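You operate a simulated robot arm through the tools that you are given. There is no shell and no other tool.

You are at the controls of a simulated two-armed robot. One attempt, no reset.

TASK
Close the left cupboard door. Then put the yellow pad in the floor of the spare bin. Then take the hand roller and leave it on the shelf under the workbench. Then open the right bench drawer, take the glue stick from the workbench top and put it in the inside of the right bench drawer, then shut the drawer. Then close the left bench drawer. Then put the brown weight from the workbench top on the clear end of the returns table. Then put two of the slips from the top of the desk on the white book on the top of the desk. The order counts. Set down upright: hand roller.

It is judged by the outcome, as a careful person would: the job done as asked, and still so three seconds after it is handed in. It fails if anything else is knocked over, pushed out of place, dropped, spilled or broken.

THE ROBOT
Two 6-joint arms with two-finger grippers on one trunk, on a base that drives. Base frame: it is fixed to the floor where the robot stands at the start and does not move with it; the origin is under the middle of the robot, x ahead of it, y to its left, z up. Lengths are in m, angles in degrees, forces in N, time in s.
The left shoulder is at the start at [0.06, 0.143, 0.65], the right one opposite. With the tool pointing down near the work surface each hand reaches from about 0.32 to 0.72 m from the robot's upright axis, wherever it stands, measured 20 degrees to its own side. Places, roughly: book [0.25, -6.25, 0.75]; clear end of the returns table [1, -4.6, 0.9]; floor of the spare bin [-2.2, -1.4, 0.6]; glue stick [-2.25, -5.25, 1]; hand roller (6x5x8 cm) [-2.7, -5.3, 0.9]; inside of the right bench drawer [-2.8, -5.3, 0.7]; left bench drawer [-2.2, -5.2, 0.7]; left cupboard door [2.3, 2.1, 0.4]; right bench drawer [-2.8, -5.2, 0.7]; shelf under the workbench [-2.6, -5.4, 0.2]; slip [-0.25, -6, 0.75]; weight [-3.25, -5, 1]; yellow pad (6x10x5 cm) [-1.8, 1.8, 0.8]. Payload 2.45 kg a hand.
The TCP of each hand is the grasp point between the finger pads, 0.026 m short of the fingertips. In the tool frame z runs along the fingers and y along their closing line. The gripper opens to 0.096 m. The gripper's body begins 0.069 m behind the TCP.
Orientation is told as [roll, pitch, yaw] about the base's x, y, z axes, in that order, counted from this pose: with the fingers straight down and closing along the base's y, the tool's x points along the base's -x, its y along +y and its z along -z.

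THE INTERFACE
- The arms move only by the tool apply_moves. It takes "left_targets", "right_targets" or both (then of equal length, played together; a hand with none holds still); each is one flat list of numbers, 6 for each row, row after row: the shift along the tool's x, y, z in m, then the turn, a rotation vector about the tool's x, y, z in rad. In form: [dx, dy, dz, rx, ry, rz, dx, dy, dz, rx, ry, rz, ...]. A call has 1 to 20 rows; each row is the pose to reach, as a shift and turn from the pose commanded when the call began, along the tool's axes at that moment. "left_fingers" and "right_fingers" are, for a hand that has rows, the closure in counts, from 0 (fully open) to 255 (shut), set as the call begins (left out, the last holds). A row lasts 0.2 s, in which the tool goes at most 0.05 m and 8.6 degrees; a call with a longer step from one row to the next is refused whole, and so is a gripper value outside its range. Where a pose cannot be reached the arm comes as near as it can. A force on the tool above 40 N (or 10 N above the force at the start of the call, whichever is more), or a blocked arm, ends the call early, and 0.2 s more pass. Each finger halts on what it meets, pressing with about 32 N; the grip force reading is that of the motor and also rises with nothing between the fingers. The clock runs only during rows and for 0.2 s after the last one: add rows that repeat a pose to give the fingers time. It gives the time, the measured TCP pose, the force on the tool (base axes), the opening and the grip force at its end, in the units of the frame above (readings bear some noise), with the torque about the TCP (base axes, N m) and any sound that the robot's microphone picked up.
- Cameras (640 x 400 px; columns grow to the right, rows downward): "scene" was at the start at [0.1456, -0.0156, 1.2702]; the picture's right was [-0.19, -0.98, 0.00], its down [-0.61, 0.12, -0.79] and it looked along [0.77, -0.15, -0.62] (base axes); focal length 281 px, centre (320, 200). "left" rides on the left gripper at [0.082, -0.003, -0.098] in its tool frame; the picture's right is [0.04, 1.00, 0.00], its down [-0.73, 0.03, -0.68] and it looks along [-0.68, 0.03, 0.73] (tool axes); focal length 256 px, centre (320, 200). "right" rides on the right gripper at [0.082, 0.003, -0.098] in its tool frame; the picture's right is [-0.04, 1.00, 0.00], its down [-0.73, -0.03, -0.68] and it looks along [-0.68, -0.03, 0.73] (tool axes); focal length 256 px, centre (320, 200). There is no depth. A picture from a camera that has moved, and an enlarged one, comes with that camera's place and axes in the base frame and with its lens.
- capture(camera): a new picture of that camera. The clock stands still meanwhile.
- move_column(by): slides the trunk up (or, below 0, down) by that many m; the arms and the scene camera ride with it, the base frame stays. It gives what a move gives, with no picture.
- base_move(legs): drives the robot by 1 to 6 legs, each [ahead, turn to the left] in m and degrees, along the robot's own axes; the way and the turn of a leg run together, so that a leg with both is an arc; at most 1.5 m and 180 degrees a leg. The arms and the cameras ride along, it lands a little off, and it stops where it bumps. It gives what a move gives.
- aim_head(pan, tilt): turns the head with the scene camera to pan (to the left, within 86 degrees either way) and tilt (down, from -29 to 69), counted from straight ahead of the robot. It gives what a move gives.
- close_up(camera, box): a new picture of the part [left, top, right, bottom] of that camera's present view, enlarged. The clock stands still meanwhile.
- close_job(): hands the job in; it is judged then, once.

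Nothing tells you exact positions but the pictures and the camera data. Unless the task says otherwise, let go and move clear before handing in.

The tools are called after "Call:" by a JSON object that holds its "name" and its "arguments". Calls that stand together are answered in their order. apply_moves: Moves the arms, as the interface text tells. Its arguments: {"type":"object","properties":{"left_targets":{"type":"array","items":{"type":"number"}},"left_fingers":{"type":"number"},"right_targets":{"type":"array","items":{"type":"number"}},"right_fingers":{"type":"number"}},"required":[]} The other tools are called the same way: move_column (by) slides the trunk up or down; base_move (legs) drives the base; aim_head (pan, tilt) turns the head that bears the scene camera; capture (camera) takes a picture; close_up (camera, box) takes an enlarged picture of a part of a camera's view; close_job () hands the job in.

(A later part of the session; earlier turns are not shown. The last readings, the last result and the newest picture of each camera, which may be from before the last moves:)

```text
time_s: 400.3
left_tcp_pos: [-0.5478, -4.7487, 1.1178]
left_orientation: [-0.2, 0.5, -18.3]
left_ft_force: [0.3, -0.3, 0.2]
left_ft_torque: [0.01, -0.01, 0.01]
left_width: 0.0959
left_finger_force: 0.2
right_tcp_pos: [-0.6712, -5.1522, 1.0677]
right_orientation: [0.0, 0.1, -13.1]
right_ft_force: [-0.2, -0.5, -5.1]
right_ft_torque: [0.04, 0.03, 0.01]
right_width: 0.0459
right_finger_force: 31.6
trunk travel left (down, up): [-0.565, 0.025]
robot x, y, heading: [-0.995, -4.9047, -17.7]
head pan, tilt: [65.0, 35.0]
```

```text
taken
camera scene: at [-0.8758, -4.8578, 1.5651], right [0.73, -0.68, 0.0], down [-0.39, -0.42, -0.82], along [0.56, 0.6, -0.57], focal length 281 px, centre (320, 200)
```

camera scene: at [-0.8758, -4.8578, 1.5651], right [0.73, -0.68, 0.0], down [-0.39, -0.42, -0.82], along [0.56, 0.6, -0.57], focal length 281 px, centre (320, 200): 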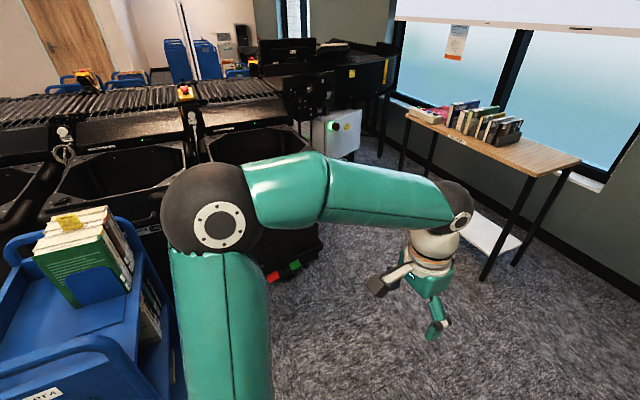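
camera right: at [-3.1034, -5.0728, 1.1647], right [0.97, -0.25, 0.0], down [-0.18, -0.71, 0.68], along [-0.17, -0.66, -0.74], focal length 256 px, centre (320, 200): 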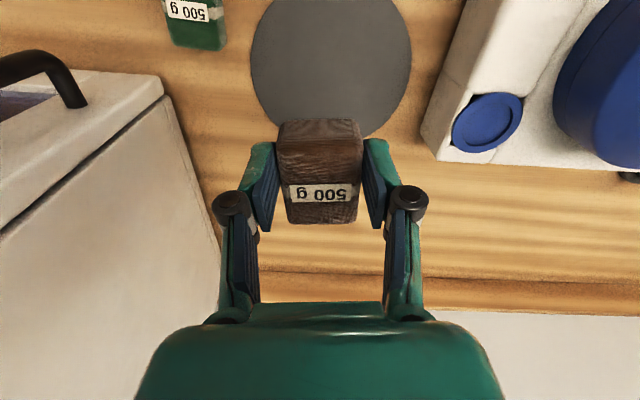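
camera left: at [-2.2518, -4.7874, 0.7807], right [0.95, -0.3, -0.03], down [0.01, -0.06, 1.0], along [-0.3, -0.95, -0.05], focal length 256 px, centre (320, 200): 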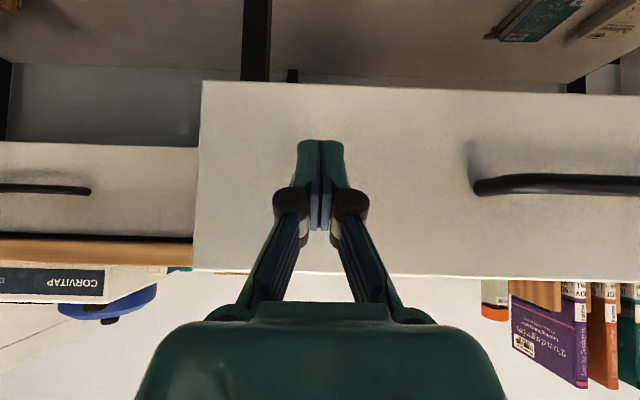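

The cart ends just behind my left side and the way to the table is open. I move ahead a little, turn left and drive to the table's clear end.

Call:
{"name": "base_move", "arguments": {"legs": [[0.15, 0], [0, 21], [0, 21], [1.3, 0]]}}

Call:
{"name": "base_move", "arguments": {"legs": [[0, -21], [0, -21]]}}

Call:
{"name": "aim_head", "arguments": {"pan": 0, "tilt": 40}}

Call:
{"name": "capture", "arguments": {"camera": "scene"}}

Call:
{"name": "capture", "arguments": {"camera": "right"}}

```text
time_s: 410.4
left_tcp_pos: [0.5795, -4.0154, 1.1171]
left_orientation: [-0.2, 0.5, 22.8]
left_ft_force: [0.0, -0.1, -0.4]
left_ft_torque: [0.03, -0.01, -0.04]
left_width: 0.0959
left_finger_force: 0.0
right_tcp_pos: [0.7533, -4.4011, 1.0673]
right_orientation: [0.0, 0.2, 28.1]
right_ft_force: [0.1, 1.0, -5.9]
right_ft_torque: [-0.04, 0.09, -0.03]
right_width: 0.0457
right_finger_force: 32.1
trunk travel left (down, up): [-0.565, 0.025]
robot x, y, heading: [0.3484, -4.4288, 23.3]
head pan, tilt: [65.0, 35.0]
```

```text
time_s: 413.3
left_tcp_pos: [0.7967, -4.2787, 1.1173]
left_orientation: [-0.2, 0.4, -19.4]
left_ft_force: [-0.2, -0.3, -0.7]
left_ft_torque: [0.01, 0.0, 0.0]
left_width: 0.0957
left_finger_force: 0.1
right_tcp_pos: [0.6675, -4.6806, 1.0685]
right_orientation: [0.0, 0.0, -14.0]
right_ft_force: [-0.4, 0.8, -4.7]
right_ft_torque: [0.04, 0.07, -0.01]
right_width: 0.0455
right_finger_force: 31.6
trunk travel left (down, up): [-0.565, 0.025]
robot x, y, heading: [0.3566, -4.4028, -18.5]
head pan, tilt: [65.0, 35.0]
```

```text
time_s: 414.6
left_tcp_pos: [0.7975, -4.2774, 1.1189]
left_orientation: [-0.2, 0.5, -19.4]
left_ft_force: [0.3, -0.7, 0.2]
left_ft_torque: [-0.01, 0.02, -0.03]
left_width: 0.096
left_finger_force: 0.0
right_tcp_pos: [0.6668, -4.6795, 1.0674]
right_orientation: [0.0, 0.1, -14.1]
right_ft_force: [-0.2, -0.2, -5.2]
right_ft_torque: [0.0, 0.08, -0.04]
right_width: 0.0456
right_finger_force: 32.0
trunk travel left (down, up): [-0.565, 0.025]
robot x, y, heading: [0.3594, -4.4034, -18.4]
head pan, tilt: [0.0, 40.0]
```

```text
taken
camera scene: at [0.4962, -4.4486, 1.5575], right [-0.32, -0.95, 0.0], down [-0.61, 0.2, -0.77], along [0.73, -0.24, -0.64], focal length 281 px, centre (320, 200)
```

scene: 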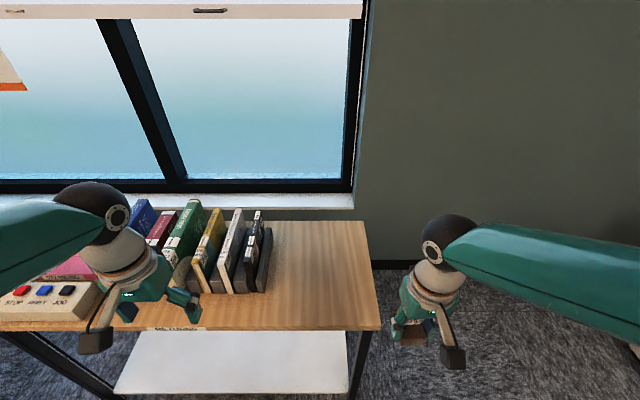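

```text
taken
camera right: at [0.5881, -4.6578, 1.1658], right [0.28, 0.96, 0.0], down [0.71, -0.21, 0.68], along [0.65, -0.19, -0.74], focal length 256 px, centre (320, 200)
```

right: 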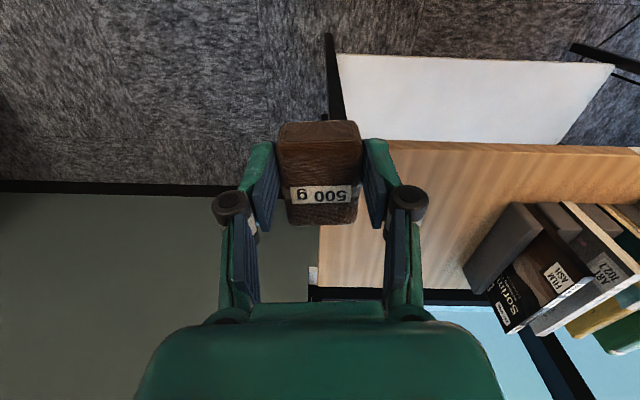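

The clear end of the table centres at about [0.97, -4.62], between the book rack and the right edge. I tuck the left hand back, roll 8 cm closer, and carry the weight over it.

Call:
{"name": "apply_moves", "arguments": {"left_targets": [0.04, 0, -0.012, 0, 0, 0, 0.08, 0, -0.024, 0, 0, 0, 0.12, 0, -0.036, 0, 0, 0]}}

Call:
{"name": "base_move", "arguments": {"legs": [[0.08, 0]]}}

```text
time_s: 415.4
left_tcp_pos: [0.6835, -4.2387, 1.1547]
left_orientation: [-0.2, 0.4, -19.3]
left_ft_force: [-0.9, 0.7, -0.1]
left_ft_torque: [0.0, -0.05, 0.02]
left_width: 0.0961
left_finger_force: 0.0
right_tcp_pos: [0.6645, -4.6793, 1.0686]
right_orientation: [0.0, 0.0, -14.1]
right_ft_force: [-0.4, 0.2, -3.7]
right_ft_torque: [0.01, 0.02, 0.02]
right_width: 0.0458
right_finger_force: 32.0
trunk travel left (down, up): [-0.565, 0.025]
robot x, y, heading: [0.357, -4.4021, -18.4]
head pan, tilt: [0.0, 40.0]
```

```text
time_s: 416.5
left_tcp_pos: [0.7633, -4.2639, 1.1549]
left_orientation: [-0.2, 0.7, -19.3]
left_ft_force: [-0.4, -0.4, -0.2]
left_ft_torque: [-0.03, 0.04, 0.0]
left_width: 0.0964
left_finger_force: 0.0
right_tcp_pos: [0.7461, -4.7052, 1.0677]
right_orientation: [0.0, 0.2, -14.1]
right_ft_force: [1.9, -0.5, -5.6]
right_ft_torque: [0.0, 0.12, 0.02]
right_width: 0.0458
right_finger_force: 32.5
trunk travel left (down, up): [-0.565, 0.025]
robot x, y, heading: [0.434, -4.4301, -18.5]
head pan, tilt: [0.0, 40.0]
```

Call:
{"name": "apply_moves", "arguments": {"right_targets": [-0.0328, 0.0228, 0, 0, 0, 0, -0.0655, 0.0457, 0, 0, 0, 0, -0.0983, 0.0685, 0, 0, 0, 0, -0.1311, 0.0913, 0.01, 0, 0, 0, -0.1638, 0.1142, 0.025, 0, 0, 0, -0.1966, 0.137, 0.045, 0, 0, 0, -0.1966, 0.137, 0.07, 0, 0, 0]}}

Call:
{"name": "capture", "arguments": {"camera": "right"}}

Call:
{"name": "capture", "arguments": {"camera": "scene"}}

```text
time_s: 418.1
left_tcp_pos: [0.7621, -4.2648, 1.1549]
left_orientation: [-0.2, 0.5, -19.3]
left_ft_force: [-0.3, 0.4, -0.3]
left_ft_torque: [0.0, -0.01, 0.0]
left_width: 0.0961
left_finger_force: 0.2
right_tcp_pos: [0.9666, -4.6204, 0.9976]
right_orientation: [0.0, 0.1, -13.9]
right_ft_force: [0.4, 0.0, -4.3]
right_ft_torque: [0.03, 0.04, -0.01]
right_width: 0.0457
right_finger_force: 31.9
trunk travel left (down, up): [-0.565, 0.025]
robot x, y, heading: [0.4346, -4.4267, -18.4]
head pan, tilt: [0.0, 40.0]
```

```text
taken
camera right: at [0.8874, -4.5976, 1.0951], right [0.28, 0.96, 0.0], down [0.71, -0.21, 0.68], along [0.65, -0.19, -0.74], focal length 256 px, centre (320, 200)
```

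right: 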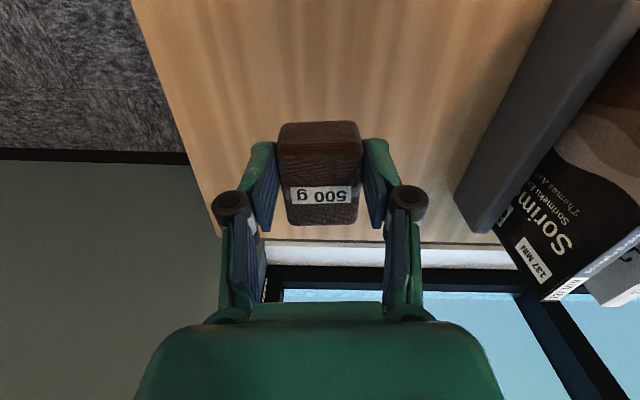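

```text
taken
camera scene: at [0.5722, -4.4741, 1.5576], right [-0.32, -0.95, 0.0], down [-0.61, 0.2, -0.77], along [0.73, -0.24, -0.64], focal length 281 px, centre (320, 200)
```

scene: 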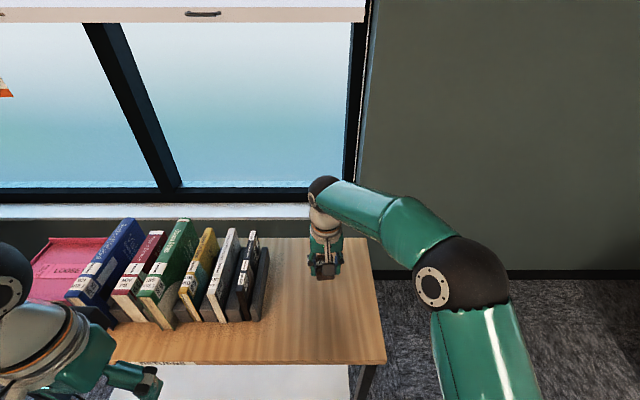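

The weight is over clear wood. I lower it to just above the table top and then feel for contact.

Call:
{"name": "apply_moves", "arguments": {"right_targets": [0, 0, 0.03, 0, 0, 0, 0, 0, 0.06, 0, 0, 0, 0, 0, 0.085, 0, 0, 0, 0, 0, 0.096, 0, 0, 0]}}

Call:
{"name": "apply_moves", "arguments": {"right_targets": [0, 0, 0.004, 0, 0, 0]}}

Call:
{"name": "apply_moves", "arguments": {"right_targets": [0, 0, 0.004, 0, 0, 0]}}

```text
time_s: 419.1
left_tcp_pos: [0.7615, -4.2641, 1.1557]
left_orientation: [-0.2, 0.6, -19.3]
left_ft_force: [-1.0, -0.3, 0.9]
left_ft_torque: [0.0, 0.01, 0.02]
left_width: 0.096
left_finger_force: 0.0
right_tcp_pos: [0.9687, -4.6189, 0.9028]
right_orientation: [0.0, -0.1, -13.9]
right_ft_force: [-1.5, 0.5, 3.7]
right_ft_torque: [-0.08, -0.28, 0.05]
right_width: 0.0457
right_finger_force: 31.7
trunk travel left (down, up): [-0.565, 0.025]
robot x, y, heading: [0.4307, -4.4305, -18.1]
head pan, tilt: [0.0, 40.0]
```

```text
time_s: 419.5
left_tcp_pos: [0.7603, -4.2627, 1.1565]
left_orientation: [-0.1, 0.4, -19.3]
left_ft_force: [1.0, 0.3, 0.2]
left_ft_torque: [-0.03, -0.02, -0.01]
left_width: 0.0958
left_finger_force: 0.1
right_tcp_pos: [0.9682, -4.6181, 0.9028]
right_orientation: [0.0, -0.5, -14.0]
right_ft_force: [1.4, -2.3, 27.6]
right_ft_torque: [-0.09, 0.55, 0.04]
right_width: 0.0456
right_finger_force: 31.9
trunk travel left (down, up): [-0.565, 0.025]
robot x, y, heading: [0.4347, -4.4308, -18.4]
head pan, tilt: [0.0, 40.0]
```

```text
time_s: 419.9
left_tcp_pos: [0.7601, -4.2619, 1.1561]
left_orientation: [-0.3, 0.4, -19.3]
left_ft_force: [0.2, -0.2, 0.4]
left_ft_torque: [0.03, 0.01, 0.01]
left_width: 0.0958
left_finger_force: 0.1
right_tcp_pos: [0.9686, -4.6189, 0.899]
right_orientation: [0.1, -0.5, -14.1]
right_ft_force: [1.4, 3.8, 36.6]
right_ft_torque: [0.04, -0.38, -0.17]
right_width: 0.0459
right_finger_force: 32.0
trunk travel left (down, up): [-0.565, 0.025]
robot x, y, heading: [0.4313, -4.426, -18.1]
head pan, tilt: [0.0, 40.0]
```

It is resting on the table. I ease off the pressure, open, and lift away.

Call:
{"name": "apply_moves", "arguments": {"right_targets": [0, 0, -0.004, 0, 0, 0, 0, 0, -0.007, 0, 0, 0]}}

Call:
{"name": "apply_moves", "arguments": {"right_targets": [0, 0, 0, 0, 0, 0, 0, 0, 0, 0, 0, 0, 0, 0, 0, 0, 0, 0], "right_fingers": 30}}

Call:
{"name": "apply_moves", "arguments": {"right_targets": [0, 0, -0.03, 0, 0, 0, 0, 0, -0.07, 0, 0, 0, 0, 0, -0.11, 0, 0, 0, 0, 0, -0.15, 0, 0, 0]}}

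Call:
{"name": "capture", "arguments": {"camera": "right"}}

```text
time_s: 420.5
left_tcp_pos: [0.7623, -4.2644, 1.1546]
left_orientation: [0.0, 0.5, -19.3]
left_ft_force: [-0.6, 0.4, -0.3]
left_ft_torque: [0.01, 0.04, -0.01]
left_width: 0.0959
left_finger_force: 0.1
right_tcp_pos: [0.9666, -4.6209, 0.899]
right_orientation: [-0.2, 0.3, -14.0]
right_ft_force: [3.7, -0.5, 4.9]
right_ft_torque: [0.15, -0.55, -0.04]
right_width: 0.0456
right_finger_force: 32.2
trunk travel left (down, up): [-0.565, 0.025]
robot x, y, heading: [0.4353, -4.4295, -18.4]
head pan, tilt: [0.0, 40.0]
```

```text
time_s: 421.3
left_tcp_pos: [0.7621, -4.2648, 1.1555]
left_orientation: [-0.2, 0.5, -19.2]
left_ft_force: [-0.4, -0.3, -0.4]
left_ft_torque: [0.02, -0.05, 0.03]
left_width: 0.0959
left_finger_force: 0.0
right_tcp_pos: [0.9676, -4.6195, 0.901]
right_orientation: [-0.1, 0.1, -14.1]
right_ft_force: [0.4, 0.3, -0.3]
right_ft_torque: [0.03, -0.03, 0.03]
right_width: 0.0845
right_finger_force: 0.1
trunk travel left (down, up): [-0.565, 0.025]
robot x, y, heading: [0.4353, -4.4263, -18.4]
head pan, tilt: [0.0, 40.0]
```

```text
time_s: 422.3
left_tcp_pos: [0.7605, -4.2641, 1.1534]
left_orientation: [-0.2, 0.5, -19.3]
left_ft_force: [-0.1, 0.1, -0.2]
left_ft_torque: [-0.03, 0.01, 0.0]
left_width: 0.0961
left_finger_force: 0.1
right_tcp_pos: [0.9688, -4.6198, 1.0513]
right_orientation: [-0.1, 0.0, -14.0]
right_ft_force: [-0.8, -1.2, 0.0]
right_ft_torque: [0.0, 0.0, -0.03]
right_width: 0.0845
right_finger_force: 0.0
trunk travel left (down, up): [-0.565, 0.025]
robot x, y, heading: [0.4341, -4.4289, -18.2]
head pan, tilt: [0.0, 40.0]
```

```text
taken
camera right: at [0.8894, -4.5968, 1.1504], right [0.28, 0.96, 0.0], down [0.71, -0.21, 0.68], along [0.65, -0.19, -0.74], focal length 256 px, centre (320, 200)
```

right: 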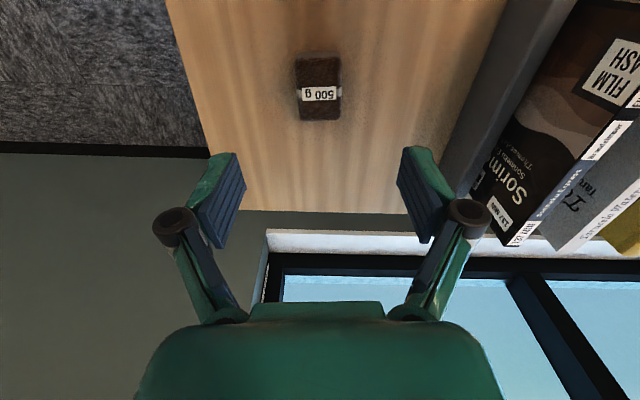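

The brown weight rests on the clear end of the returns table. I draw the hand in, back off and turn right toward the desk with the slips and the white book.

Call:
{"name": "apply_moves", "arguments": {"right_targets": [0.04, -0.01, 0, 0, 0, 0.015, 0.08, -0.02, 0, 0, 0, 0.03, 0.12, -0.03, 0, 0, 0, 0.045, 0.16, -0.04, 0, 0, 0, 0.06, 0.2, -0.05, 0, 0, 0, 0.075, 0.23, -0.06, 0, 0, 0, 0.08], "right_fingers": 0}}

Call:
{"name": "base_move", "arguments": {"legs": [[-0.35, 0], [0, -30]]}}

Call:
{"name": "base_move", "arguments": {"legs": [[0, -30]]}}

Call:
{"name": "aim_head", "arguments": {"pan": -25, "tilt": 25}}

Call:
{"name": "capture", "arguments": {"camera": "scene"}}

```text
time_s: 423.7
left_tcp_pos: [0.7615, -4.2628, 1.1544]
left_orientation: [-0.3, 0.4, -19.3]
left_ft_force: [-1.0, 0.4, 0.3]
left_ft_torque: [-0.03, 0.02, -0.04]
left_width: 0.0963
left_finger_force: 0.0
right_tcp_pos: [0.7283, -4.6207, 1.0527]
right_orientation: [0.0, 0.0, -18.6]
right_ft_force: [-0.2, -0.2, -0.8]
right_ft_torque: [0.02, 0.02, 0.02]
right_width: 0.0958
right_finger_force: 0.0
trunk travel left (down, up): [-0.565, 0.025]
robot x, y, heading: [0.4334, -4.43, -18.5]
head pan, tilt: [0.0, 40.0]
```

```text
time_s: 427.6
left_tcp_pos: [0.4673, -4.337, 1.155]
left_orientation: [-0.2, 0.5, -49.2]
left_ft_force: [-0.3, -0.2, 0.4]
left_ft_torque: [0.0, 0.03, 0.01]
left_width: 0.096
left_finger_force: 0.1
right_tcp_pos: [0.2619, -4.6289, 1.0537]
right_orientation: [0.1, 0.1, -48.4]
right_ft_force: [-0.5, 0.0, 0.3]
right_ft_torque: [-0.02, 0.02, 0.0]
right_width: 0.0959
right_finger_force: 0.2
trunk travel left (down, up): [-0.565, 0.025]
robot x, y, heading: [0.1115, -4.3063, -47.9]
head pan, tilt: [0.0, 40.0]
```

```text
time_s: 429.7
left_tcp_pos: [0.4055, -4.5117, 1.1556]
left_orientation: [-0.2, 0.5, -79.1]
left_ft_force: [0.3, -0.9, -0.9]
left_ft_torque: [0.0, 0.01, -0.02]
left_width: 0.0957
left_finger_force: 0.2
right_tcp_pos: [0.0821, -4.6632, 1.0539]
right_orientation: [-0.2, 0.1, -78.2]
right_ft_force: [-0.5, 0.1, 0.5]
right_ft_torque: [0.0, 0.04, -0.01]
right_width: 0.0959
right_finger_force: 0.1
trunk travel left (down, up): [-0.565, 0.025]
robot x, y, heading: [0.1214, -4.3066, -78.2]
head pan, tilt: [0.0, 40.0]
```

```text
time_s: 430.6
left_tcp_pos: [0.4072, -4.5111, 1.1562]
left_orientation: [-0.2, 0.4, -78.9]
left_ft_force: [1.1, 0.0, -0.2]
left_ft_torque: [0.01, 0.0, 0.01]
left_width: 0.0961
left_finger_force: 0.0
right_tcp_pos: [0.0815, -4.6638, 1.0535]
right_orientation: [-0.1, 0.1, -78.1]
right_ft_force: [-0.2, -0.3, 0.4]
right_ft_torque: [-0.01, 0.0, 0.01]
right_width: 0.0959
right_finger_force: 0.1
trunk travel left (down, up): [-0.565, 0.025]
robot x, y, heading: [0.1207, -4.3088, -77.8]
head pan, tilt: [-25.0, 25.0]
```

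```text
taken
camera scene: at [0.1151, -4.4546, 1.5808], right [-0.97, 0.22, 0.0], down [0.09, 0.41, -0.91], along [-0.2, -0.88, -0.42], focal length 281 px, centre (320, 200)
```

scene: 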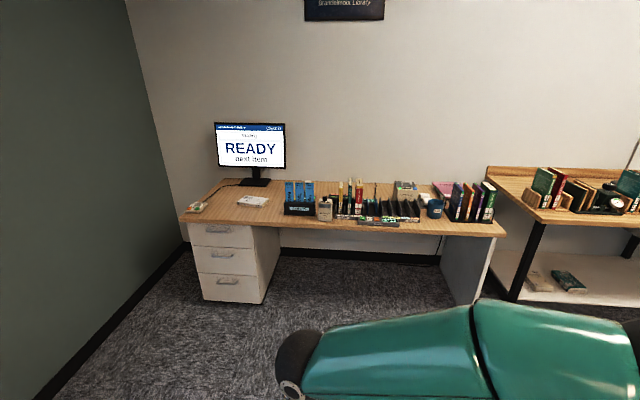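

Call:
{"name": "close_up", "arguments": {"camera": "scene", "box": [170, 160, 350, 260]}}

Call:
{"name": "close_up", "arguments": {"camera": "scene", "box": [320, 160, 500, 260]}}

```text
3.56 times, centred on (260, 210) of scene
camera zoom: at [0.1151, -4.4546, 1.5808], right [-0.97, 0.22, 0.0], down [0.09, 0.41, -0.91], along [-0.2, -0.88, -0.42], focal length 998 px, centre (533, 164)
```

zoom: 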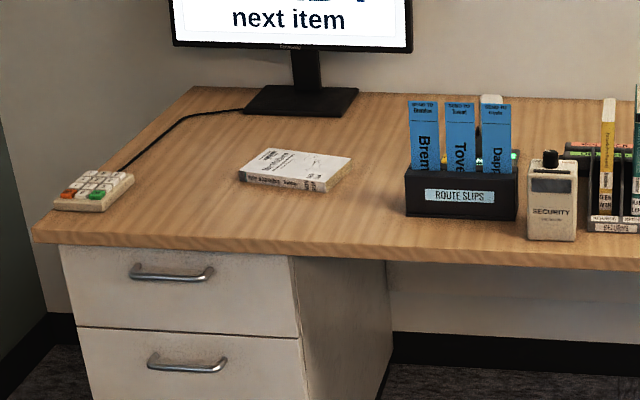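

```text
3.56 times, centred on (410, 210) of scene
camera zoom: at [0.1151, -4.4546, 1.5808], right [-0.97, 0.22, 0.0], down [0.09, 0.41, -0.91], along [-0.2, -0.88, -0.42], focal length 998 px, centre (0, 164)
```

zoom: 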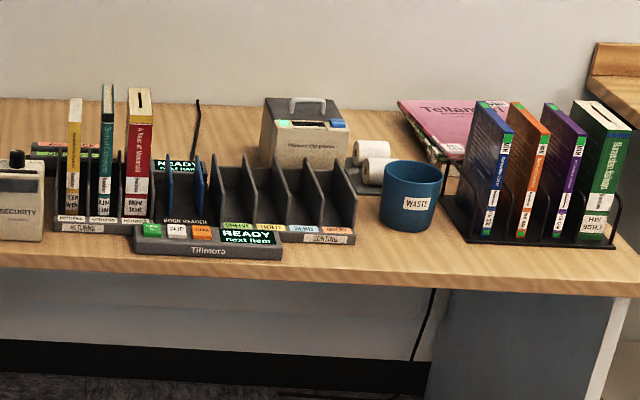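

The three blue route slips stand in a black holder on the desk, and the white book lies to their left. My heading already points to a good spot in front of them, so I drive there and turn square to the desk.

Call:
{"name": "base_move", "arguments": {"legs": [[1.0, 0], [0, -30]]}}

Call:
{"name": "aim_head", "arguments": {"pan": 0, "tilt": 40}}

Call:
{"name": "capture", "arguments": {"camera": "scene"}}

Call:
{"name": "capture", "arguments": {"camera": "right"}}

```text
time_s: 437.4
left_tcp_pos: [0.4877, -5.5818, 1.1566]
left_orientation: [-0.3, 0.5, -107.7]
left_ft_force: [1.0, 0.4, -0.5]
left_ft_torque: [0.0, 0.0, -0.02]
left_width: 0.096
left_finger_force: 0.1
right_tcp_pos: [0.1307, -5.5598, 1.0547]
right_orientation: [0.0, 0.1, -106.9]
right_ft_force: [-0.6, 0.2, 0.3]
right_ft_torque: [0.02, -0.01, 0.01]
right_width: 0.096
right_finger_force: 0.1
trunk travel left (down, up): [-0.565, 0.025]
robot x, y, heading: [0.3477, -5.2713, -106.3]
head pan, tilt: [-25.0, 25.0]
```

```text
time_s: 438.3
left_tcp_pos: [0.4885, -5.5817, 1.1574]
left_orientation: [-0.2, 0.6, -107.6]
left_ft_force: [-0.1, -0.2, 0.9]
left_ft_torque: [0.01, -0.01, -0.03]
left_width: 0.096
left_finger_force: 0.0
right_tcp_pos: [0.1308, -5.5602, 1.0538]
right_orientation: [0.0, 0.1, -106.8]
right_ft_force: [-0.2, 0.3, -0.2]
right_ft_torque: [-0.02, -0.01, 0.01]
right_width: 0.0958
right_finger_force: 0.1
trunk travel left (down, up): [-0.565, 0.025]
robot x, y, heading: [0.3459, -5.2718, -106.7]
head pan, tilt: [0.0, 40.0]
```

```text
taken
camera scene: at [0.3083, -5.4088, 1.5576], right [-0.96, 0.28, 0.0], down [0.18, 0.62, -0.77], along [-0.22, -0.73, -0.64], focal length 281 px, centre (320, 200)
```

scene: 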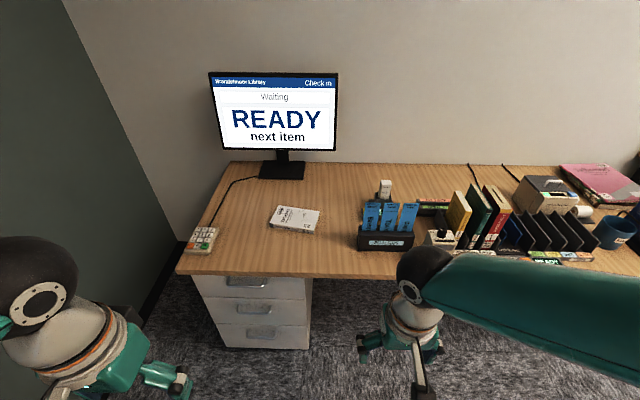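

```text
taken
camera right: at [0.1565, -5.4844, 1.1525], right [0.94, -0.33, 0.0], down [-0.24, -0.69, 0.68], along [-0.22, -0.64, -0.74], focal length 256 px, centre (320, 200)
```

right: 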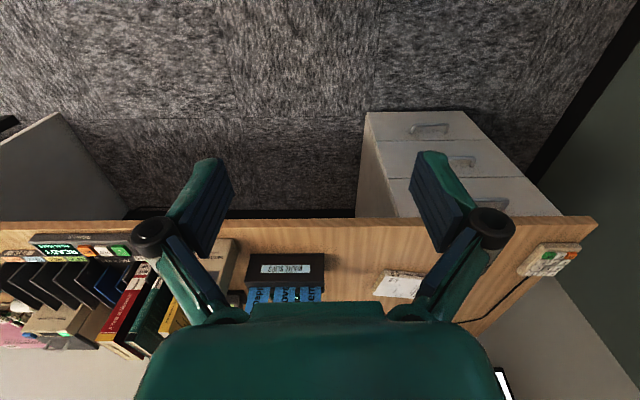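

Call:
{"name": "close_up", "arguments": {"camera": "scene", "box": [340, 160, 460, 260]}}

Call:
{"name": "close_up", "arguments": {"camera": "scene", "box": [240, 180, 360, 280]}}

```text
4.00 times, centred on (400, 210) of scene
camera zoom: at [0.3083, -5.4088, 1.5576], right [-0.96, 0.28, 0.0], down [0.18, 0.62, -0.77], along [-0.22, -0.73, -0.64], focal length 1123 px, centre (0, 160)
```

zoom: 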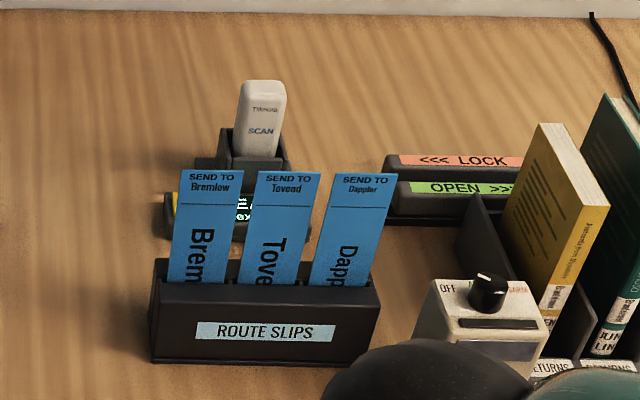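

```text
4.00 times, centred on (300, 230) of scene
camera zoom: at [0.3083, -5.4088, 1.5576], right [-0.96, 0.28, 0.0], down [0.18, 0.62, -0.77], along [-0.22, -0.73, -0.64], focal length 1123 px, centre (400, 80)
```

zoom: 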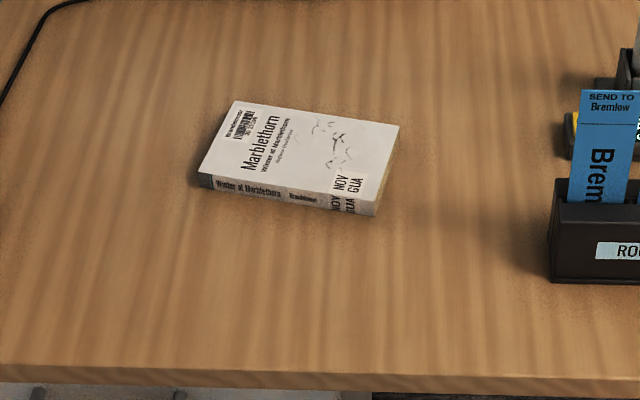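

Desk top is at z 0.747. The slips' tops are at about z 0.95 with the leftmost ("Bremlow") near [-0.07, -6.04], and the white book's centre is at [0.165, -6.233]. I roll up to the desk.

Call:
{"name": "base_move", "arguments": {"legs": [[0.27, -1.2]]}}

Call:
{"name": "apply_moves", "arguments": {"right_targets": [0, 0, 0, 0, 0, -0.143, 0, 0, 0, 0, 0, -0.286, 0, 0, 0, 0, 0, -0.428, 0, 0, 0, 0, 0, -0.571, 0, 0, 0, 0, 0, -0.714, 0, 0, 0, 0, 0, -0.857, 0, 0, 0, 0, 0, -1.0, 0, 0, 0, 0, 0, -1.142, 0, 0, 0, 0, 0, -1.285, 0, 0, 0, 0, 0, -1.428, 0, 0, 0, 0, 0, -1.571], "right_fingers": 120}}

Call:
{"name": "capture", "arguments": {"camera": "right"}}

Call:
{"name": "capture", "arguments": {"camera": "scene"}}

```text
time_s: 440.2
left_tcp_pos: [0.4033, -5.8435, 1.1563]
left_orientation: [-0.2, 0.6, -108.5]
left_ft_force: [-0.3, -0.9, -0.9]
left_ft_torque: [0.02, 0.03, 0.01]
left_width: 0.0959
left_finger_force: 0.1
right_tcp_pos: [0.0459, -5.8158, 1.0549]
right_orientation: [0.0, 0.2, -107.8]
right_ft_force: [0.3, 0.2, -0.4]
right_ft_torque: [0.02, -0.03, -0.02]
right_width: 0.0961
right_finger_force: 0.0
trunk travel left (down, up): [-0.565, 0.025]
robot x, y, heading: [0.2728, -5.5272, -107.5]
head pan, tilt: [0.0, 40.0]
```

```text
time_s: 442.6
left_tcp_pos: [0.4038, -5.8424, 1.1586]
left_orientation: [-0.2, 0.5, -108.5]
left_ft_force: [0.3, 0.4, 0.1]
left_ft_torque: [0.01, -0.04, -0.02]
left_width: 0.0959
left_finger_force: 0.1
right_tcp_pos: [0.0467, -5.8158, 1.0548]
right_orientation: [0.1, 0.1, -17.6]
right_ft_force: [0.0, -0.5, 0.4]
right_ft_torque: [0.0, 0.01, -0.01]
right_width: 0.0507
right_finger_force: 0.0
trunk travel left (down, up): [-0.565, 0.025]
robot x, y, heading: [0.2737, -5.5249, -107.7]
head pan, tilt: [0.0, 40.0]
```

```text
taken
camera right: at [-0.0311, -5.7879, 1.1528], right [0.34, 0.94, 0.0], down [0.69, -0.25, 0.68], along [0.64, -0.23, -0.73], focal length 256 px, centre (320, 200)
```

right: 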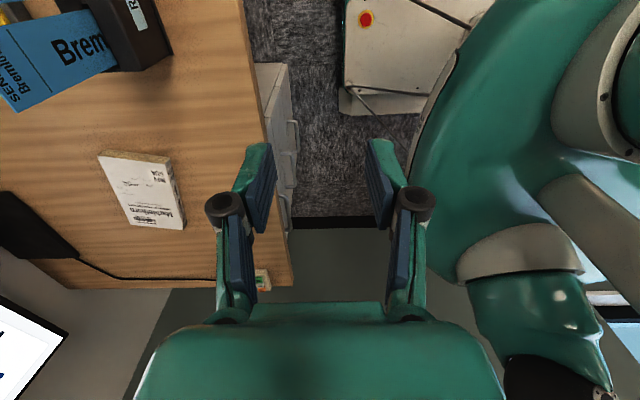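

```text
taken
camera scene: at [0.2277, -5.6658, 1.5576], right [-0.95, 0.3, 0.0], down [0.19, 0.61, -0.77], along [-0.23, -0.73, -0.64], focal length 281 px, centre (320, 200)
```

scene: 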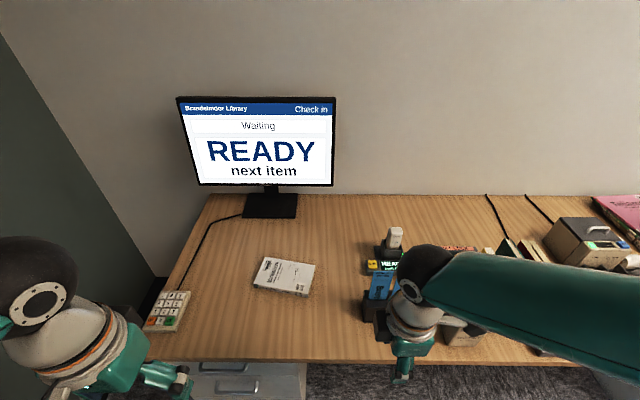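

The right hand is turned so its fingers close front-to-back. The "Bremlow" slip is centred at about [-0.056, -6.043]; I move above it.

Call:
{"name": "apply_moves", "arguments": {"right_targets": [0.005, -0.0413, 0, 0, 0, 0, 0.01, -0.0825, 0, 0, 0, 0, 0.015, -0.1238, 0, 0, 0, 0, 0.02, -0.165, 0, 0, 0, 0, 0.025, -0.2063, 0, 0, 0, 0, 0.0293, -0.2475, 0, 0, 0, 0, 0.0293, -0.2475, 0, 0, 0, 0]}}

Call:
{"name": "capture", "arguments": {"camera": "right"}}

Call:
{"name": "capture", "arguments": {"camera": "scene"}}

```text
time_s: 444.2
left_tcp_pos: [0.404, -5.8417, 1.1565]
left_orientation: [-0.3, 0.5, -108.5]
left_ft_force: [0.2, 0.9, 0.5]
left_ft_torque: [0.01, -0.01, -0.04]
left_width: 0.0958
left_finger_force: 0.0
right_tcp_pos: [-0.0542, -6.04, 1.0547]
right_orientation: [0.0, 0.2, -17.8]
right_ft_force: [-0.3, -0.8, 0.2]
right_ft_torque: [-0.03, 0.02, 0.01]
right_width: 0.0507
right_finger_force: 0.1
trunk travel left (down, up): [-0.565, 0.025]
robot x, y, heading: [0.2743, -5.5261, -107.3]
head pan, tilt: [0.0, 40.0]
```

```text
taken
camera right: at [-0.1313, -6.0128, 1.1522], right [0.34, 0.94, 0.0], down [0.69, -0.25, 0.68], along [0.64, -0.23, -0.73], focal length 256 px, centre (320, 200)
```

right: 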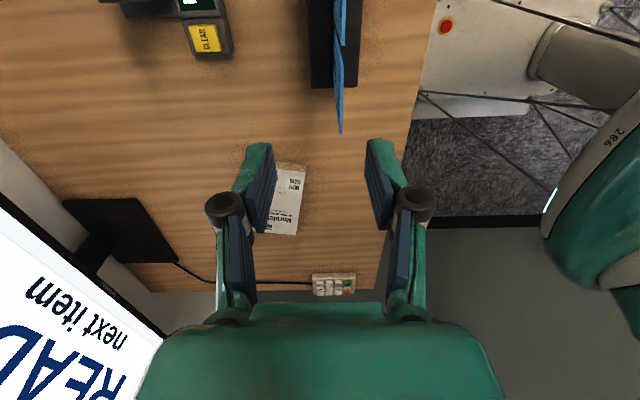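

```text
taken
camera scene: at [0.228, -5.6648, 1.5577], right [-0.95, 0.3, 0.0], down [0.19, 0.61, -0.77], along [-0.23, -0.73, -0.64], focal length 281 px, centre (320, 200)
```

scene: 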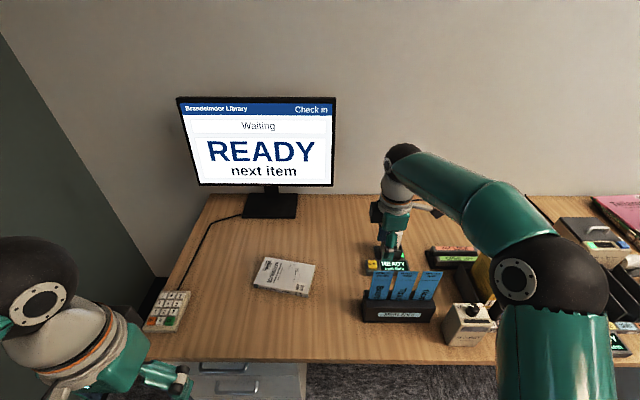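

I zoom both views to refine where the slip's top edge lies between the fingers.

Call:
{"name": "close_up", "arguments": {"camera": "scene", "box": [350, 240, 470, 340]}}

Call:
{"name": "close_up", "arguments": {"camera": "right", "box": [260, 0, 420, 150]}}

```text
4.00 times, centred on (410, 290) of scene
camera zoom: at [0.228, -5.6648, 1.5577], right [-0.95, 0.3, 0.0], down [0.19, 0.61, -0.77], along [-0.23, -0.73, -0.64], focal length 1123 px, centre (-40, -160)
```

zoom: 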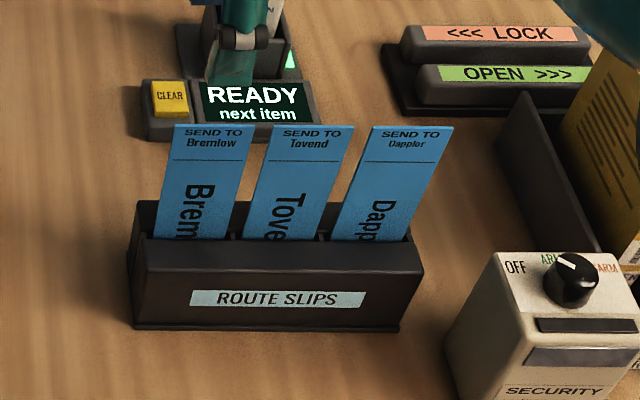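

```text
2.67 times, centred on (340, 75) of right
camera zoom: at [-0.1313, -6.0128, 1.1522], right [0.34, 0.94, 0.0], down [0.69, -0.25, 0.68], along [0.64, -0.23, -0.73], focal length 683 px, centre (267, 533)
```

zoom: 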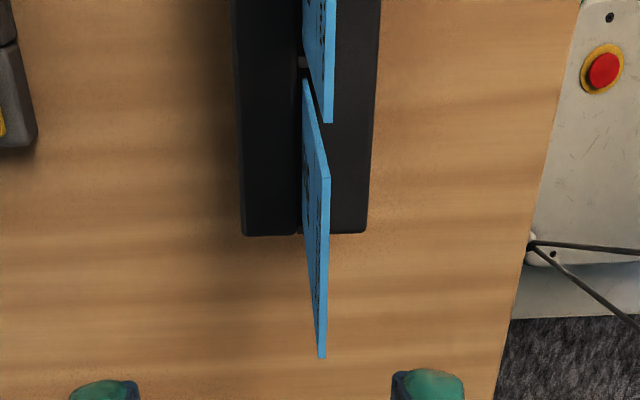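

The slip stands vertical at n about 16 mm nearer to me, its top at z 0.967. I correct and lower the open fingers around its upper end.

Call:
{"name": "apply_moves", "arguments": {"right_targets": [0.006, 0.016, 0, 0, 0, 0, 0.006, 0.016, 0.04, 0, 0, 0, 0.006, 0.016, 0.08, 0, 0, 0, 0.006, 0.016, 0.112, 0, 0, 0, 0.006, 0.016, 0.112, 0, 0, 0]}}

Call:
{"name": "capture", "arguments": {"camera": "right"}}

Call:
{"name": "close_up", "arguments": {"camera": "scene", "box": [350, 200, 510, 340]}}

```text
time_s: 445.4
left_tcp_pos: [0.4024, -5.8422, 1.1562]
left_orientation: [-0.3, 0.5, -108.5]
left_ft_force: [0.7, -0.1, -0.9]
left_ft_torque: [-0.02, 0.0, 0.04]
left_width: 0.0958
left_finger_force: 0.0
right_tcp_pos: [-0.0537, -6.0223, 0.9419]
right_orientation: [0.1, 0.1, -17.9]
right_ft_force: [0.3, -0.6, -0.1]
right_ft_torque: [-0.03, 0.0, 0.02]
right_width: 0.0511
right_finger_force: 0.3
trunk travel left (down, up): [-0.565, 0.025]
robot x, y, heading: [0.2714, -5.5273, -107.6]
head pan, tilt: [0.0, 40.0]
```

```text
taken
camera right: at [-0.1325, -5.9953, 1.0398], right [0.34, 0.94, 0.0], down [0.69, -0.25, 0.68], along [0.64, -0.23, -0.73], focal length 256 px, centre (320, 200)
```

right: 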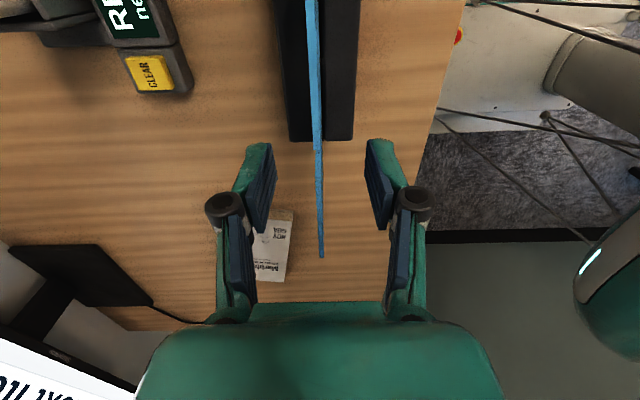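

```text
2.86 times, centred on (430, 270) of scene
camera zoom: at [0.2278, -5.6656, 1.5576], right [-0.95, 0.3, 0.0], down [0.19, 0.61, -0.77], along [-0.23, -0.73, -0.64], focal length 802 px, centre (6, 0)
```

zoom: 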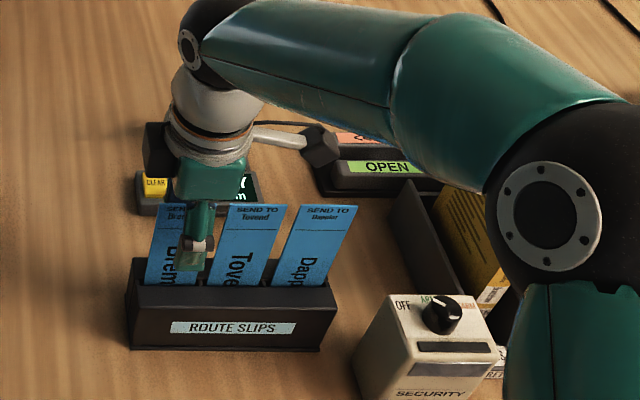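

The slip's edge is exactly in the middle between the fingers. I close gently on it and lift it out of the holder.

Call:
{"name": "apply_moves", "arguments": {"right_targets": [0, 0, 0, 0, 0, 0, 0, 0, 0, 0, 0, 0, 0, 0, 0, 0, 0, 0, 0, 0, 0, 0, 0, 0, 0, 0, 0, 0, 0, 0], "right_fingers": 255}}

Call:
{"name": "apply_moves", "arguments": {"right_targets": [0, 0, -0.01, 0, 0, 0, 0, 0, -0.03, 0, 0, 0, 0, 0, -0.05, 0, 0, 0, 0, 0, -0.07, 0, 0, 0, 0, 0, -0.09, 0, 0, 0, 0, 0, -0.11, 0, 0, 0]}}

Call:
{"name": "capture", "arguments": {"camera": "right"}}

Call:
{"name": "close_up", "arguments": {"camera": "scene", "box": [340, 160, 500, 340]}}

```text
time_s: 446.6
left_tcp_pos: [0.4034, -5.8416, 1.1574]
left_orientation: [-0.3, 0.5, -108.5]
left_ft_force: [-0.8, 0.0, 0.9]
left_ft_torque: [0.0, 0.02, 0.0]
left_width: 0.0963
left_finger_force: 0.1
right_tcp_pos: [-0.0558, -6.0222, 0.9423]
right_orientation: [0.1, 0.2, -17.8]
right_ft_force: [0.2, -0.4, -0.1]
right_ft_torque: [0.0, -0.02, 0.01]
right_width: 0.0057
right_finger_force: 30.5
trunk travel left (down, up): [-0.565, 0.025]
robot x, y, heading: [0.2742, -5.5277, -107.5]
head pan, tilt: [0.0, 40.0]
```

```text
time_s: 448.0
left_tcp_pos: [0.4049, -5.8428, 1.1583]
left_orientation: [-0.2, 0.5, -108.5]
left_ft_force: [0.2, 0.0, -0.2]
left_ft_torque: [-0.04, -0.02, 0.0]
left_width: 0.096
left_finger_force: 0.0
right_tcp_pos: [-0.0563, -6.024, 1.0551]
right_orientation: [0.1, 0.0, -17.8]
right_ft_force: [-0.4, 0.6, -0.6]
right_ft_torque: [-0.03, -0.03, 0.0]
right_width: 0.0059
right_finger_force: 30.0
trunk travel left (down, up): [-0.565, 0.025]
robot x, y, heading: [0.2711, -5.5253, -107.5]
head pan, tilt: [0.0, 40.0]
```

```text
taken
camera right: at [-0.1344, -5.9964, 1.152], right [0.34, 0.94, 0.0], down [0.69, -0.25, 0.68], along [0.64, -0.23, -0.73], focal length 256 px, centre (320, 200)
```

right: 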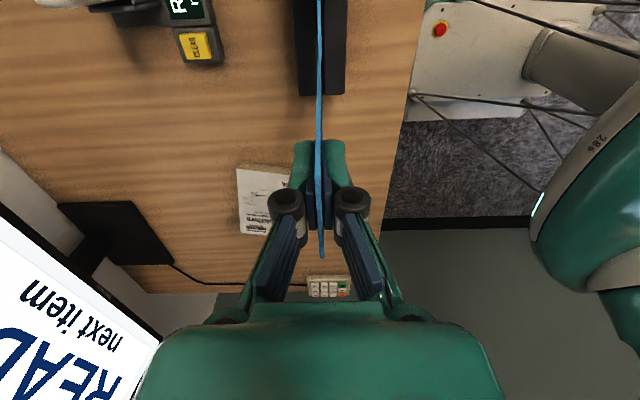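

```text
2.22 times, centred on (420, 250) of scene
camera zoom: at [0.2278, -5.6658, 1.5575], right [-0.95, 0.3, 0.0], down [0.19, 0.61, -0.77], along [-0.23, -0.73, -0.64], focal length 624 px, centre (98, 89)
```

zoom: 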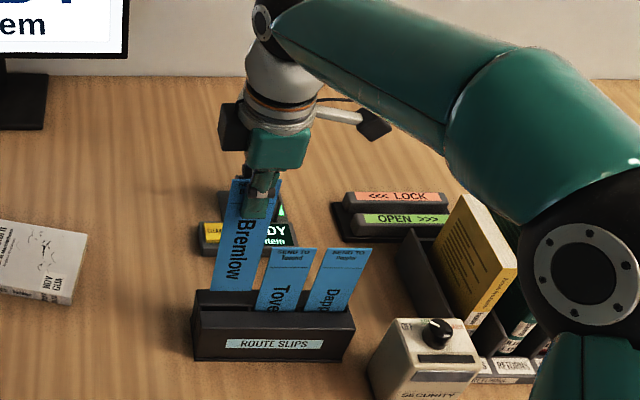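

The slip is held and nearly out. I raise it another 7 cm to be sure it is clear of the holder.

Call:
{"name": "apply_moves", "arguments": {"right_targets": [0, 0, -0.025, 0, 0, 0, 0, 0, -0.05, 0, 0, 0, 0, 0, -0.07, 0, 0, 0]}}

Call:
{"name": "close_up", "arguments": {"camera": "scene", "box": [340, 140, 500, 340]}}

```text
time_s: 448.8
left_tcp_pos: [0.4036, -5.8424, 1.1573]
left_orientation: [-0.3, 0.5, -108.5]
left_ft_force: [-0.6, 0.7, -0.3]
left_ft_torque: [0.0, 0.04, 0.02]
left_width: 0.096
left_finger_force: 0.1
right_tcp_pos: [-0.0563, -6.0235, 1.1232]
right_orientation: [0.1, 0.0, -17.7]
right_ft_force: [-0.3, 0.5, -0.2]
right_ft_torque: [0.0, 0.03, 0.02]
right_width: 0.006
right_finger_force: 30.1
trunk travel left (down, up): [-0.565, 0.025]
robot x, y, heading: [0.2701, -5.5342, -107.5]
head pan, tilt: [0.0, 40.0]
```

```text
2.00 times, centred on (420, 240) of scene
camera zoom: at [0.2279, -5.6659, 1.5575], right [-0.95, 0.3, 0.0], down [0.19, 0.61, -0.77], along [-0.23, -0.73, -0.64], focal length 562 px, centre (120, 120)
```

zoom: 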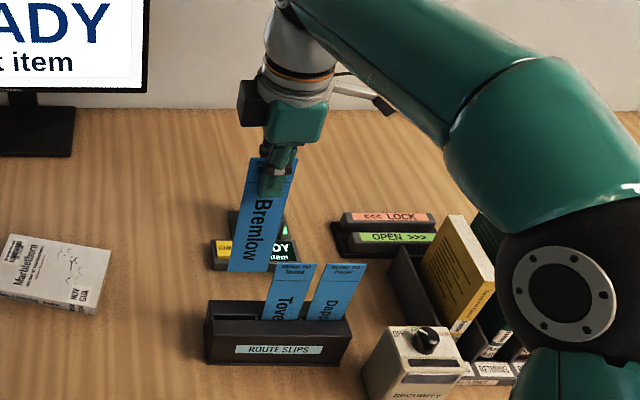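

The slip is free; it is about 0.2 m long, gripped near its top. I carry it left over the book, staying high.

Call:
{"name": "apply_moves", "arguments": {"right_targets": [-0.04, -0.008, 0, 0, 0, 0, -0.08, -0.016, 0, 0, 0, 0, -0.12, -0.024, 0, 0, 0, 0, -0.16, -0.032, 0, 0, 0, 0, -0.2, -0.04, 0, 0, 0, 0, -0.24, -0.048, 0, 0, 0, 0]}}

Call:
{"name": "apply_moves", "arguments": {"right_targets": [0, 0, 0, 0.1375, 0, 0, 0, 0, 0.005, 0.275, 0, 0, 0, 0, 0.01, 0.4125, 0, 0, 0, 0, 0.02, 0.55, 0, 0, 0, 0, 0.03, 0.6875, 0, 0, 0, 0, 0.04, 0.825, 0, 0, 0, 0, 0.05, 0.9625, 0, 0, 0, 0, 0.06, 1.07, 0, 0]}}

Call:
{"name": "capture", "arguments": {"camera": "right"}}

Call:
{"name": "capture", "arguments": {"camera": "scene"}}

```text
time_s: 450.2
left_tcp_pos: [0.4032, -5.8424, 1.1572]
left_orientation: [-0.2, 0.5, -108.5]
left_ft_force: [0.3, -0.2, 0.4]
left_ft_torque: [-0.02, -0.04, -0.01]
left_width: 0.0961
left_finger_force: 0.0
right_tcp_pos: [0.1263, -6.096, 1.1102]
right_orientation: [0.3, 0.0, -17.8]
right_ft_force: [-0.3, 0.7, -0.6]
right_ft_torque: [-0.02, -0.02, -0.01]
right_width: 0.0058
right_finger_force: 30.4
right hand out of reach, approached as far as the arm can: row 4, 5, 6
trunk travel left (down, up): [-0.565, 0.025]
robot x, y, heading: [0.2709, -5.5301, -107.3]
head pan, tilt: [0.0, 40.0]
```

```text
time_s: 452.0
left_tcp_pos: [0.4037, -5.843, 1.1572]
left_orientation: [-0.2, 0.5, -108.5]
left_ft_force: [-1.4, 0.1, -0.5]
left_ft_torque: [0.02, 0.03, -0.02]
left_width: 0.0961
left_finger_force: 0.0
right_tcp_pos: [0.1292, -6.0947, 1.0512]
right_orientation: [-61.2, 0.1, -17.6]
right_ft_force: [-0.2, -0.6, -0.4]
right_ft_torque: [0.01, 0.0, 0.02]
right_width: 0.006
right_finger_force: 30.8
trunk travel left (down, up): [-0.565, 0.025]
robot x, y, heading: [0.2699, -5.5307, -107.7]
head pan, tilt: [0.0, 40.0]
```

```text
taken
camera right: at [0.0772, -5.9875, 1.096], right [0.18, 0.45, -0.88], down [0.88, 0.33, 0.35], along [0.45, -0.83, -0.33], focal length 256 px, centre (320, 200)
```

right: 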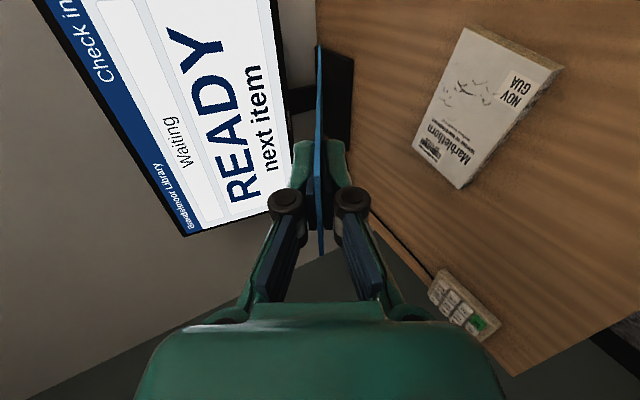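

```text
taken
camera scene: at [0.2278, -5.6663, 1.5575], right [-0.95, 0.3, 0.0], down [0.19, 0.61, -0.77], along [-0.23, -0.73, -0.64], focal length 281 px, centre (320, 200)
```

scene: 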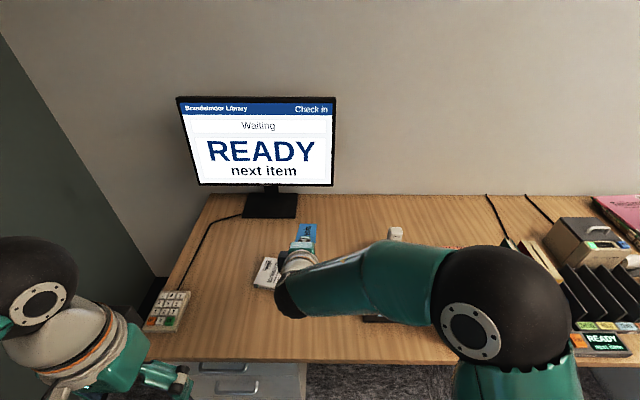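

The slip now lies forward in the hand, 29° from level, over the book's direction. I lower it and flatten the hand further.

Call:
{"name": "apply_moves", "arguments": {"right_targets": [-0.0075, 0.0267, 0.0144, 0.06, 0, 0, -0.015, 0.0534, 0.0288, 0.12, 0, 0, -0.0225, 0.08, 0.0431, 0.18, 0, 0, -0.03, 0.1067, 0.0575, 0.24, 0, 0, -0.0375, 0.1334, 0.0719, 0.3, 0, 0, -0.0375, 0.1334, 0.0719, 0.3, 0, 0]}}

Call:
{"name": "capture", "arguments": {"camera": "right"}}

```text
time_s: 453.4
left_tcp_pos: [0.4034, -5.8413, 1.1585]
left_orientation: [-0.2, 0.4, -108.5]
left_ft_force: [-0.2, 0.5, 0.2]
left_ft_torque: [0.03, 0.01, -0.01]
left_width: 0.0959
left_finger_force: 0.1
right_tcp_pos: [0.1528, -6.1115, 0.9088]
right_orientation: [-79.0, -0.7, -19.1]
right_ft_force: [0.3, 0.3, 0.1]
right_ft_torque: [0.0, 0.03, 0.0]
right_width: 0.0059
right_finger_force: 30.5
trunk travel left (down, up): [-0.565, 0.025]
robot x, y, heading: [0.2701, -5.5295, -107.6]
head pan, tilt: [0.0, 40.0]
```

```text
taken
camera right: at [0.1065, -5.9936, 0.9237], right [0.11, 0.16, -0.98], down [0.91, 0.39, 0.17], along [0.4, -0.91, -0.11], focal length 256 px, centre (320, 200)
```

right: 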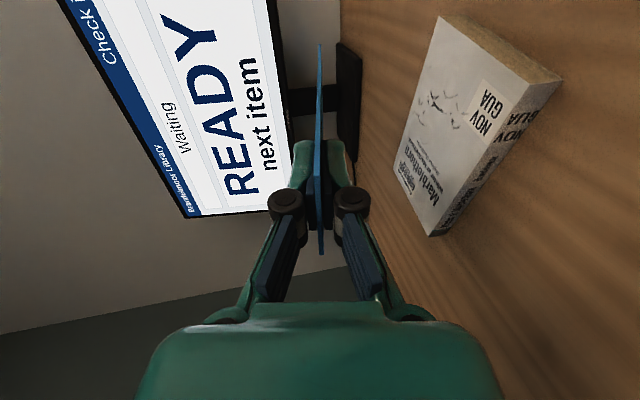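

The hand reached a nearly level pose, so the slip is only 11° from flat. I slide it over the right half of the book and lower it partway.

Call:
{"name": "apply_moves", "arguments": {"right_targets": [-0.0167, -0.0052, 0.0318, 0, 0, 0, -0.0154, 0.0206, 0.037, 0, 0, 0, -0.0141, 0.0464, 0.0421, 0, 0, 0, -0.0128, 0.0722, 0.0473, 0, 0, 0, -0.0128, 0.0722, 0.0473, 0, 0, 0]}}

Call:
{"name": "capture", "arguments": {"camera": "right"}}

Call:
{"name": "close_up", "arguments": {"camera": "scene", "box": [220, 200, 380, 320]}}

```text
time_s: 454.6
left_tcp_pos: [0.4042, -5.8416, 1.1566]
left_orientation: [-0.1, 0.5, -108.5]
left_ft_force: [0.1, -0.2, 0.2]
left_ft_torque: [-0.03, 0.02, -0.01]
left_width: 0.096
left_finger_force: 0.0
right_tcp_pos: [0.1551, -6.1452, 0.8257]
right_orientation: [-79.0, -0.6, -19.1]
right_ft_force: [-0.6, -0.2, 0.7]
right_ft_torque: [-0.02, 0.02, -0.04]
right_width: 0.006
right_finger_force: 30.9
trunk travel left (down, up): [-0.565, 0.025]
robot x, y, heading: [0.2703, -5.5291, -107.4]
head pan, tilt: [0.0, 40.0]
```

```text
taken
camera right: at [0.1084, -6.0276, 0.8391], right [0.11, 0.17, -0.98], down [0.91, 0.38, 0.17], along [0.4, -0.91, -0.11], focal length 256 px, centre (320, 200)
```

right: 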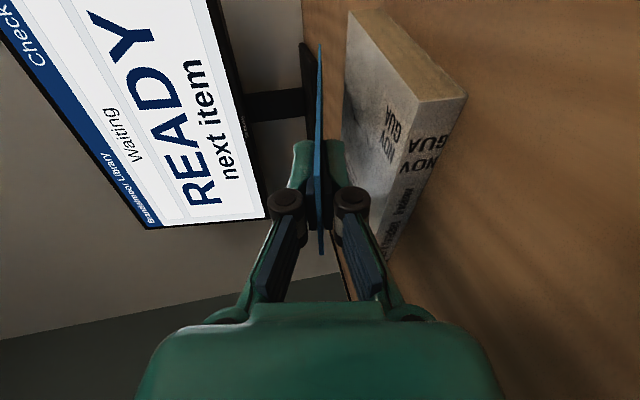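

```text
3.33 times, centred on (300, 260) of scene
camera zoom: at [0.2277, -5.6658, 1.5574], right [-0.95, 0.3, 0.0], down [0.19, 0.61, -0.77], along [-0.23, -0.73, -0.64], focal length 936 px, centre (387, 0)
```

zoom: 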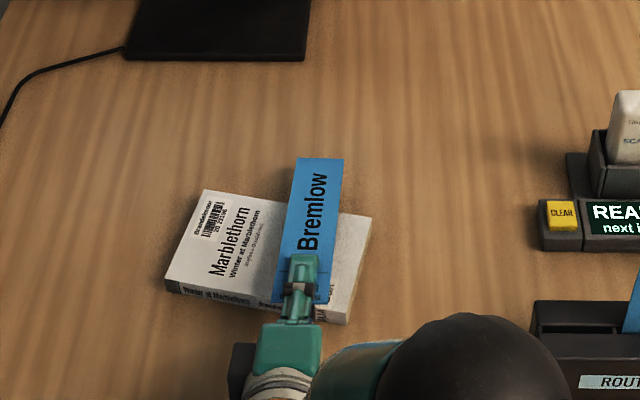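

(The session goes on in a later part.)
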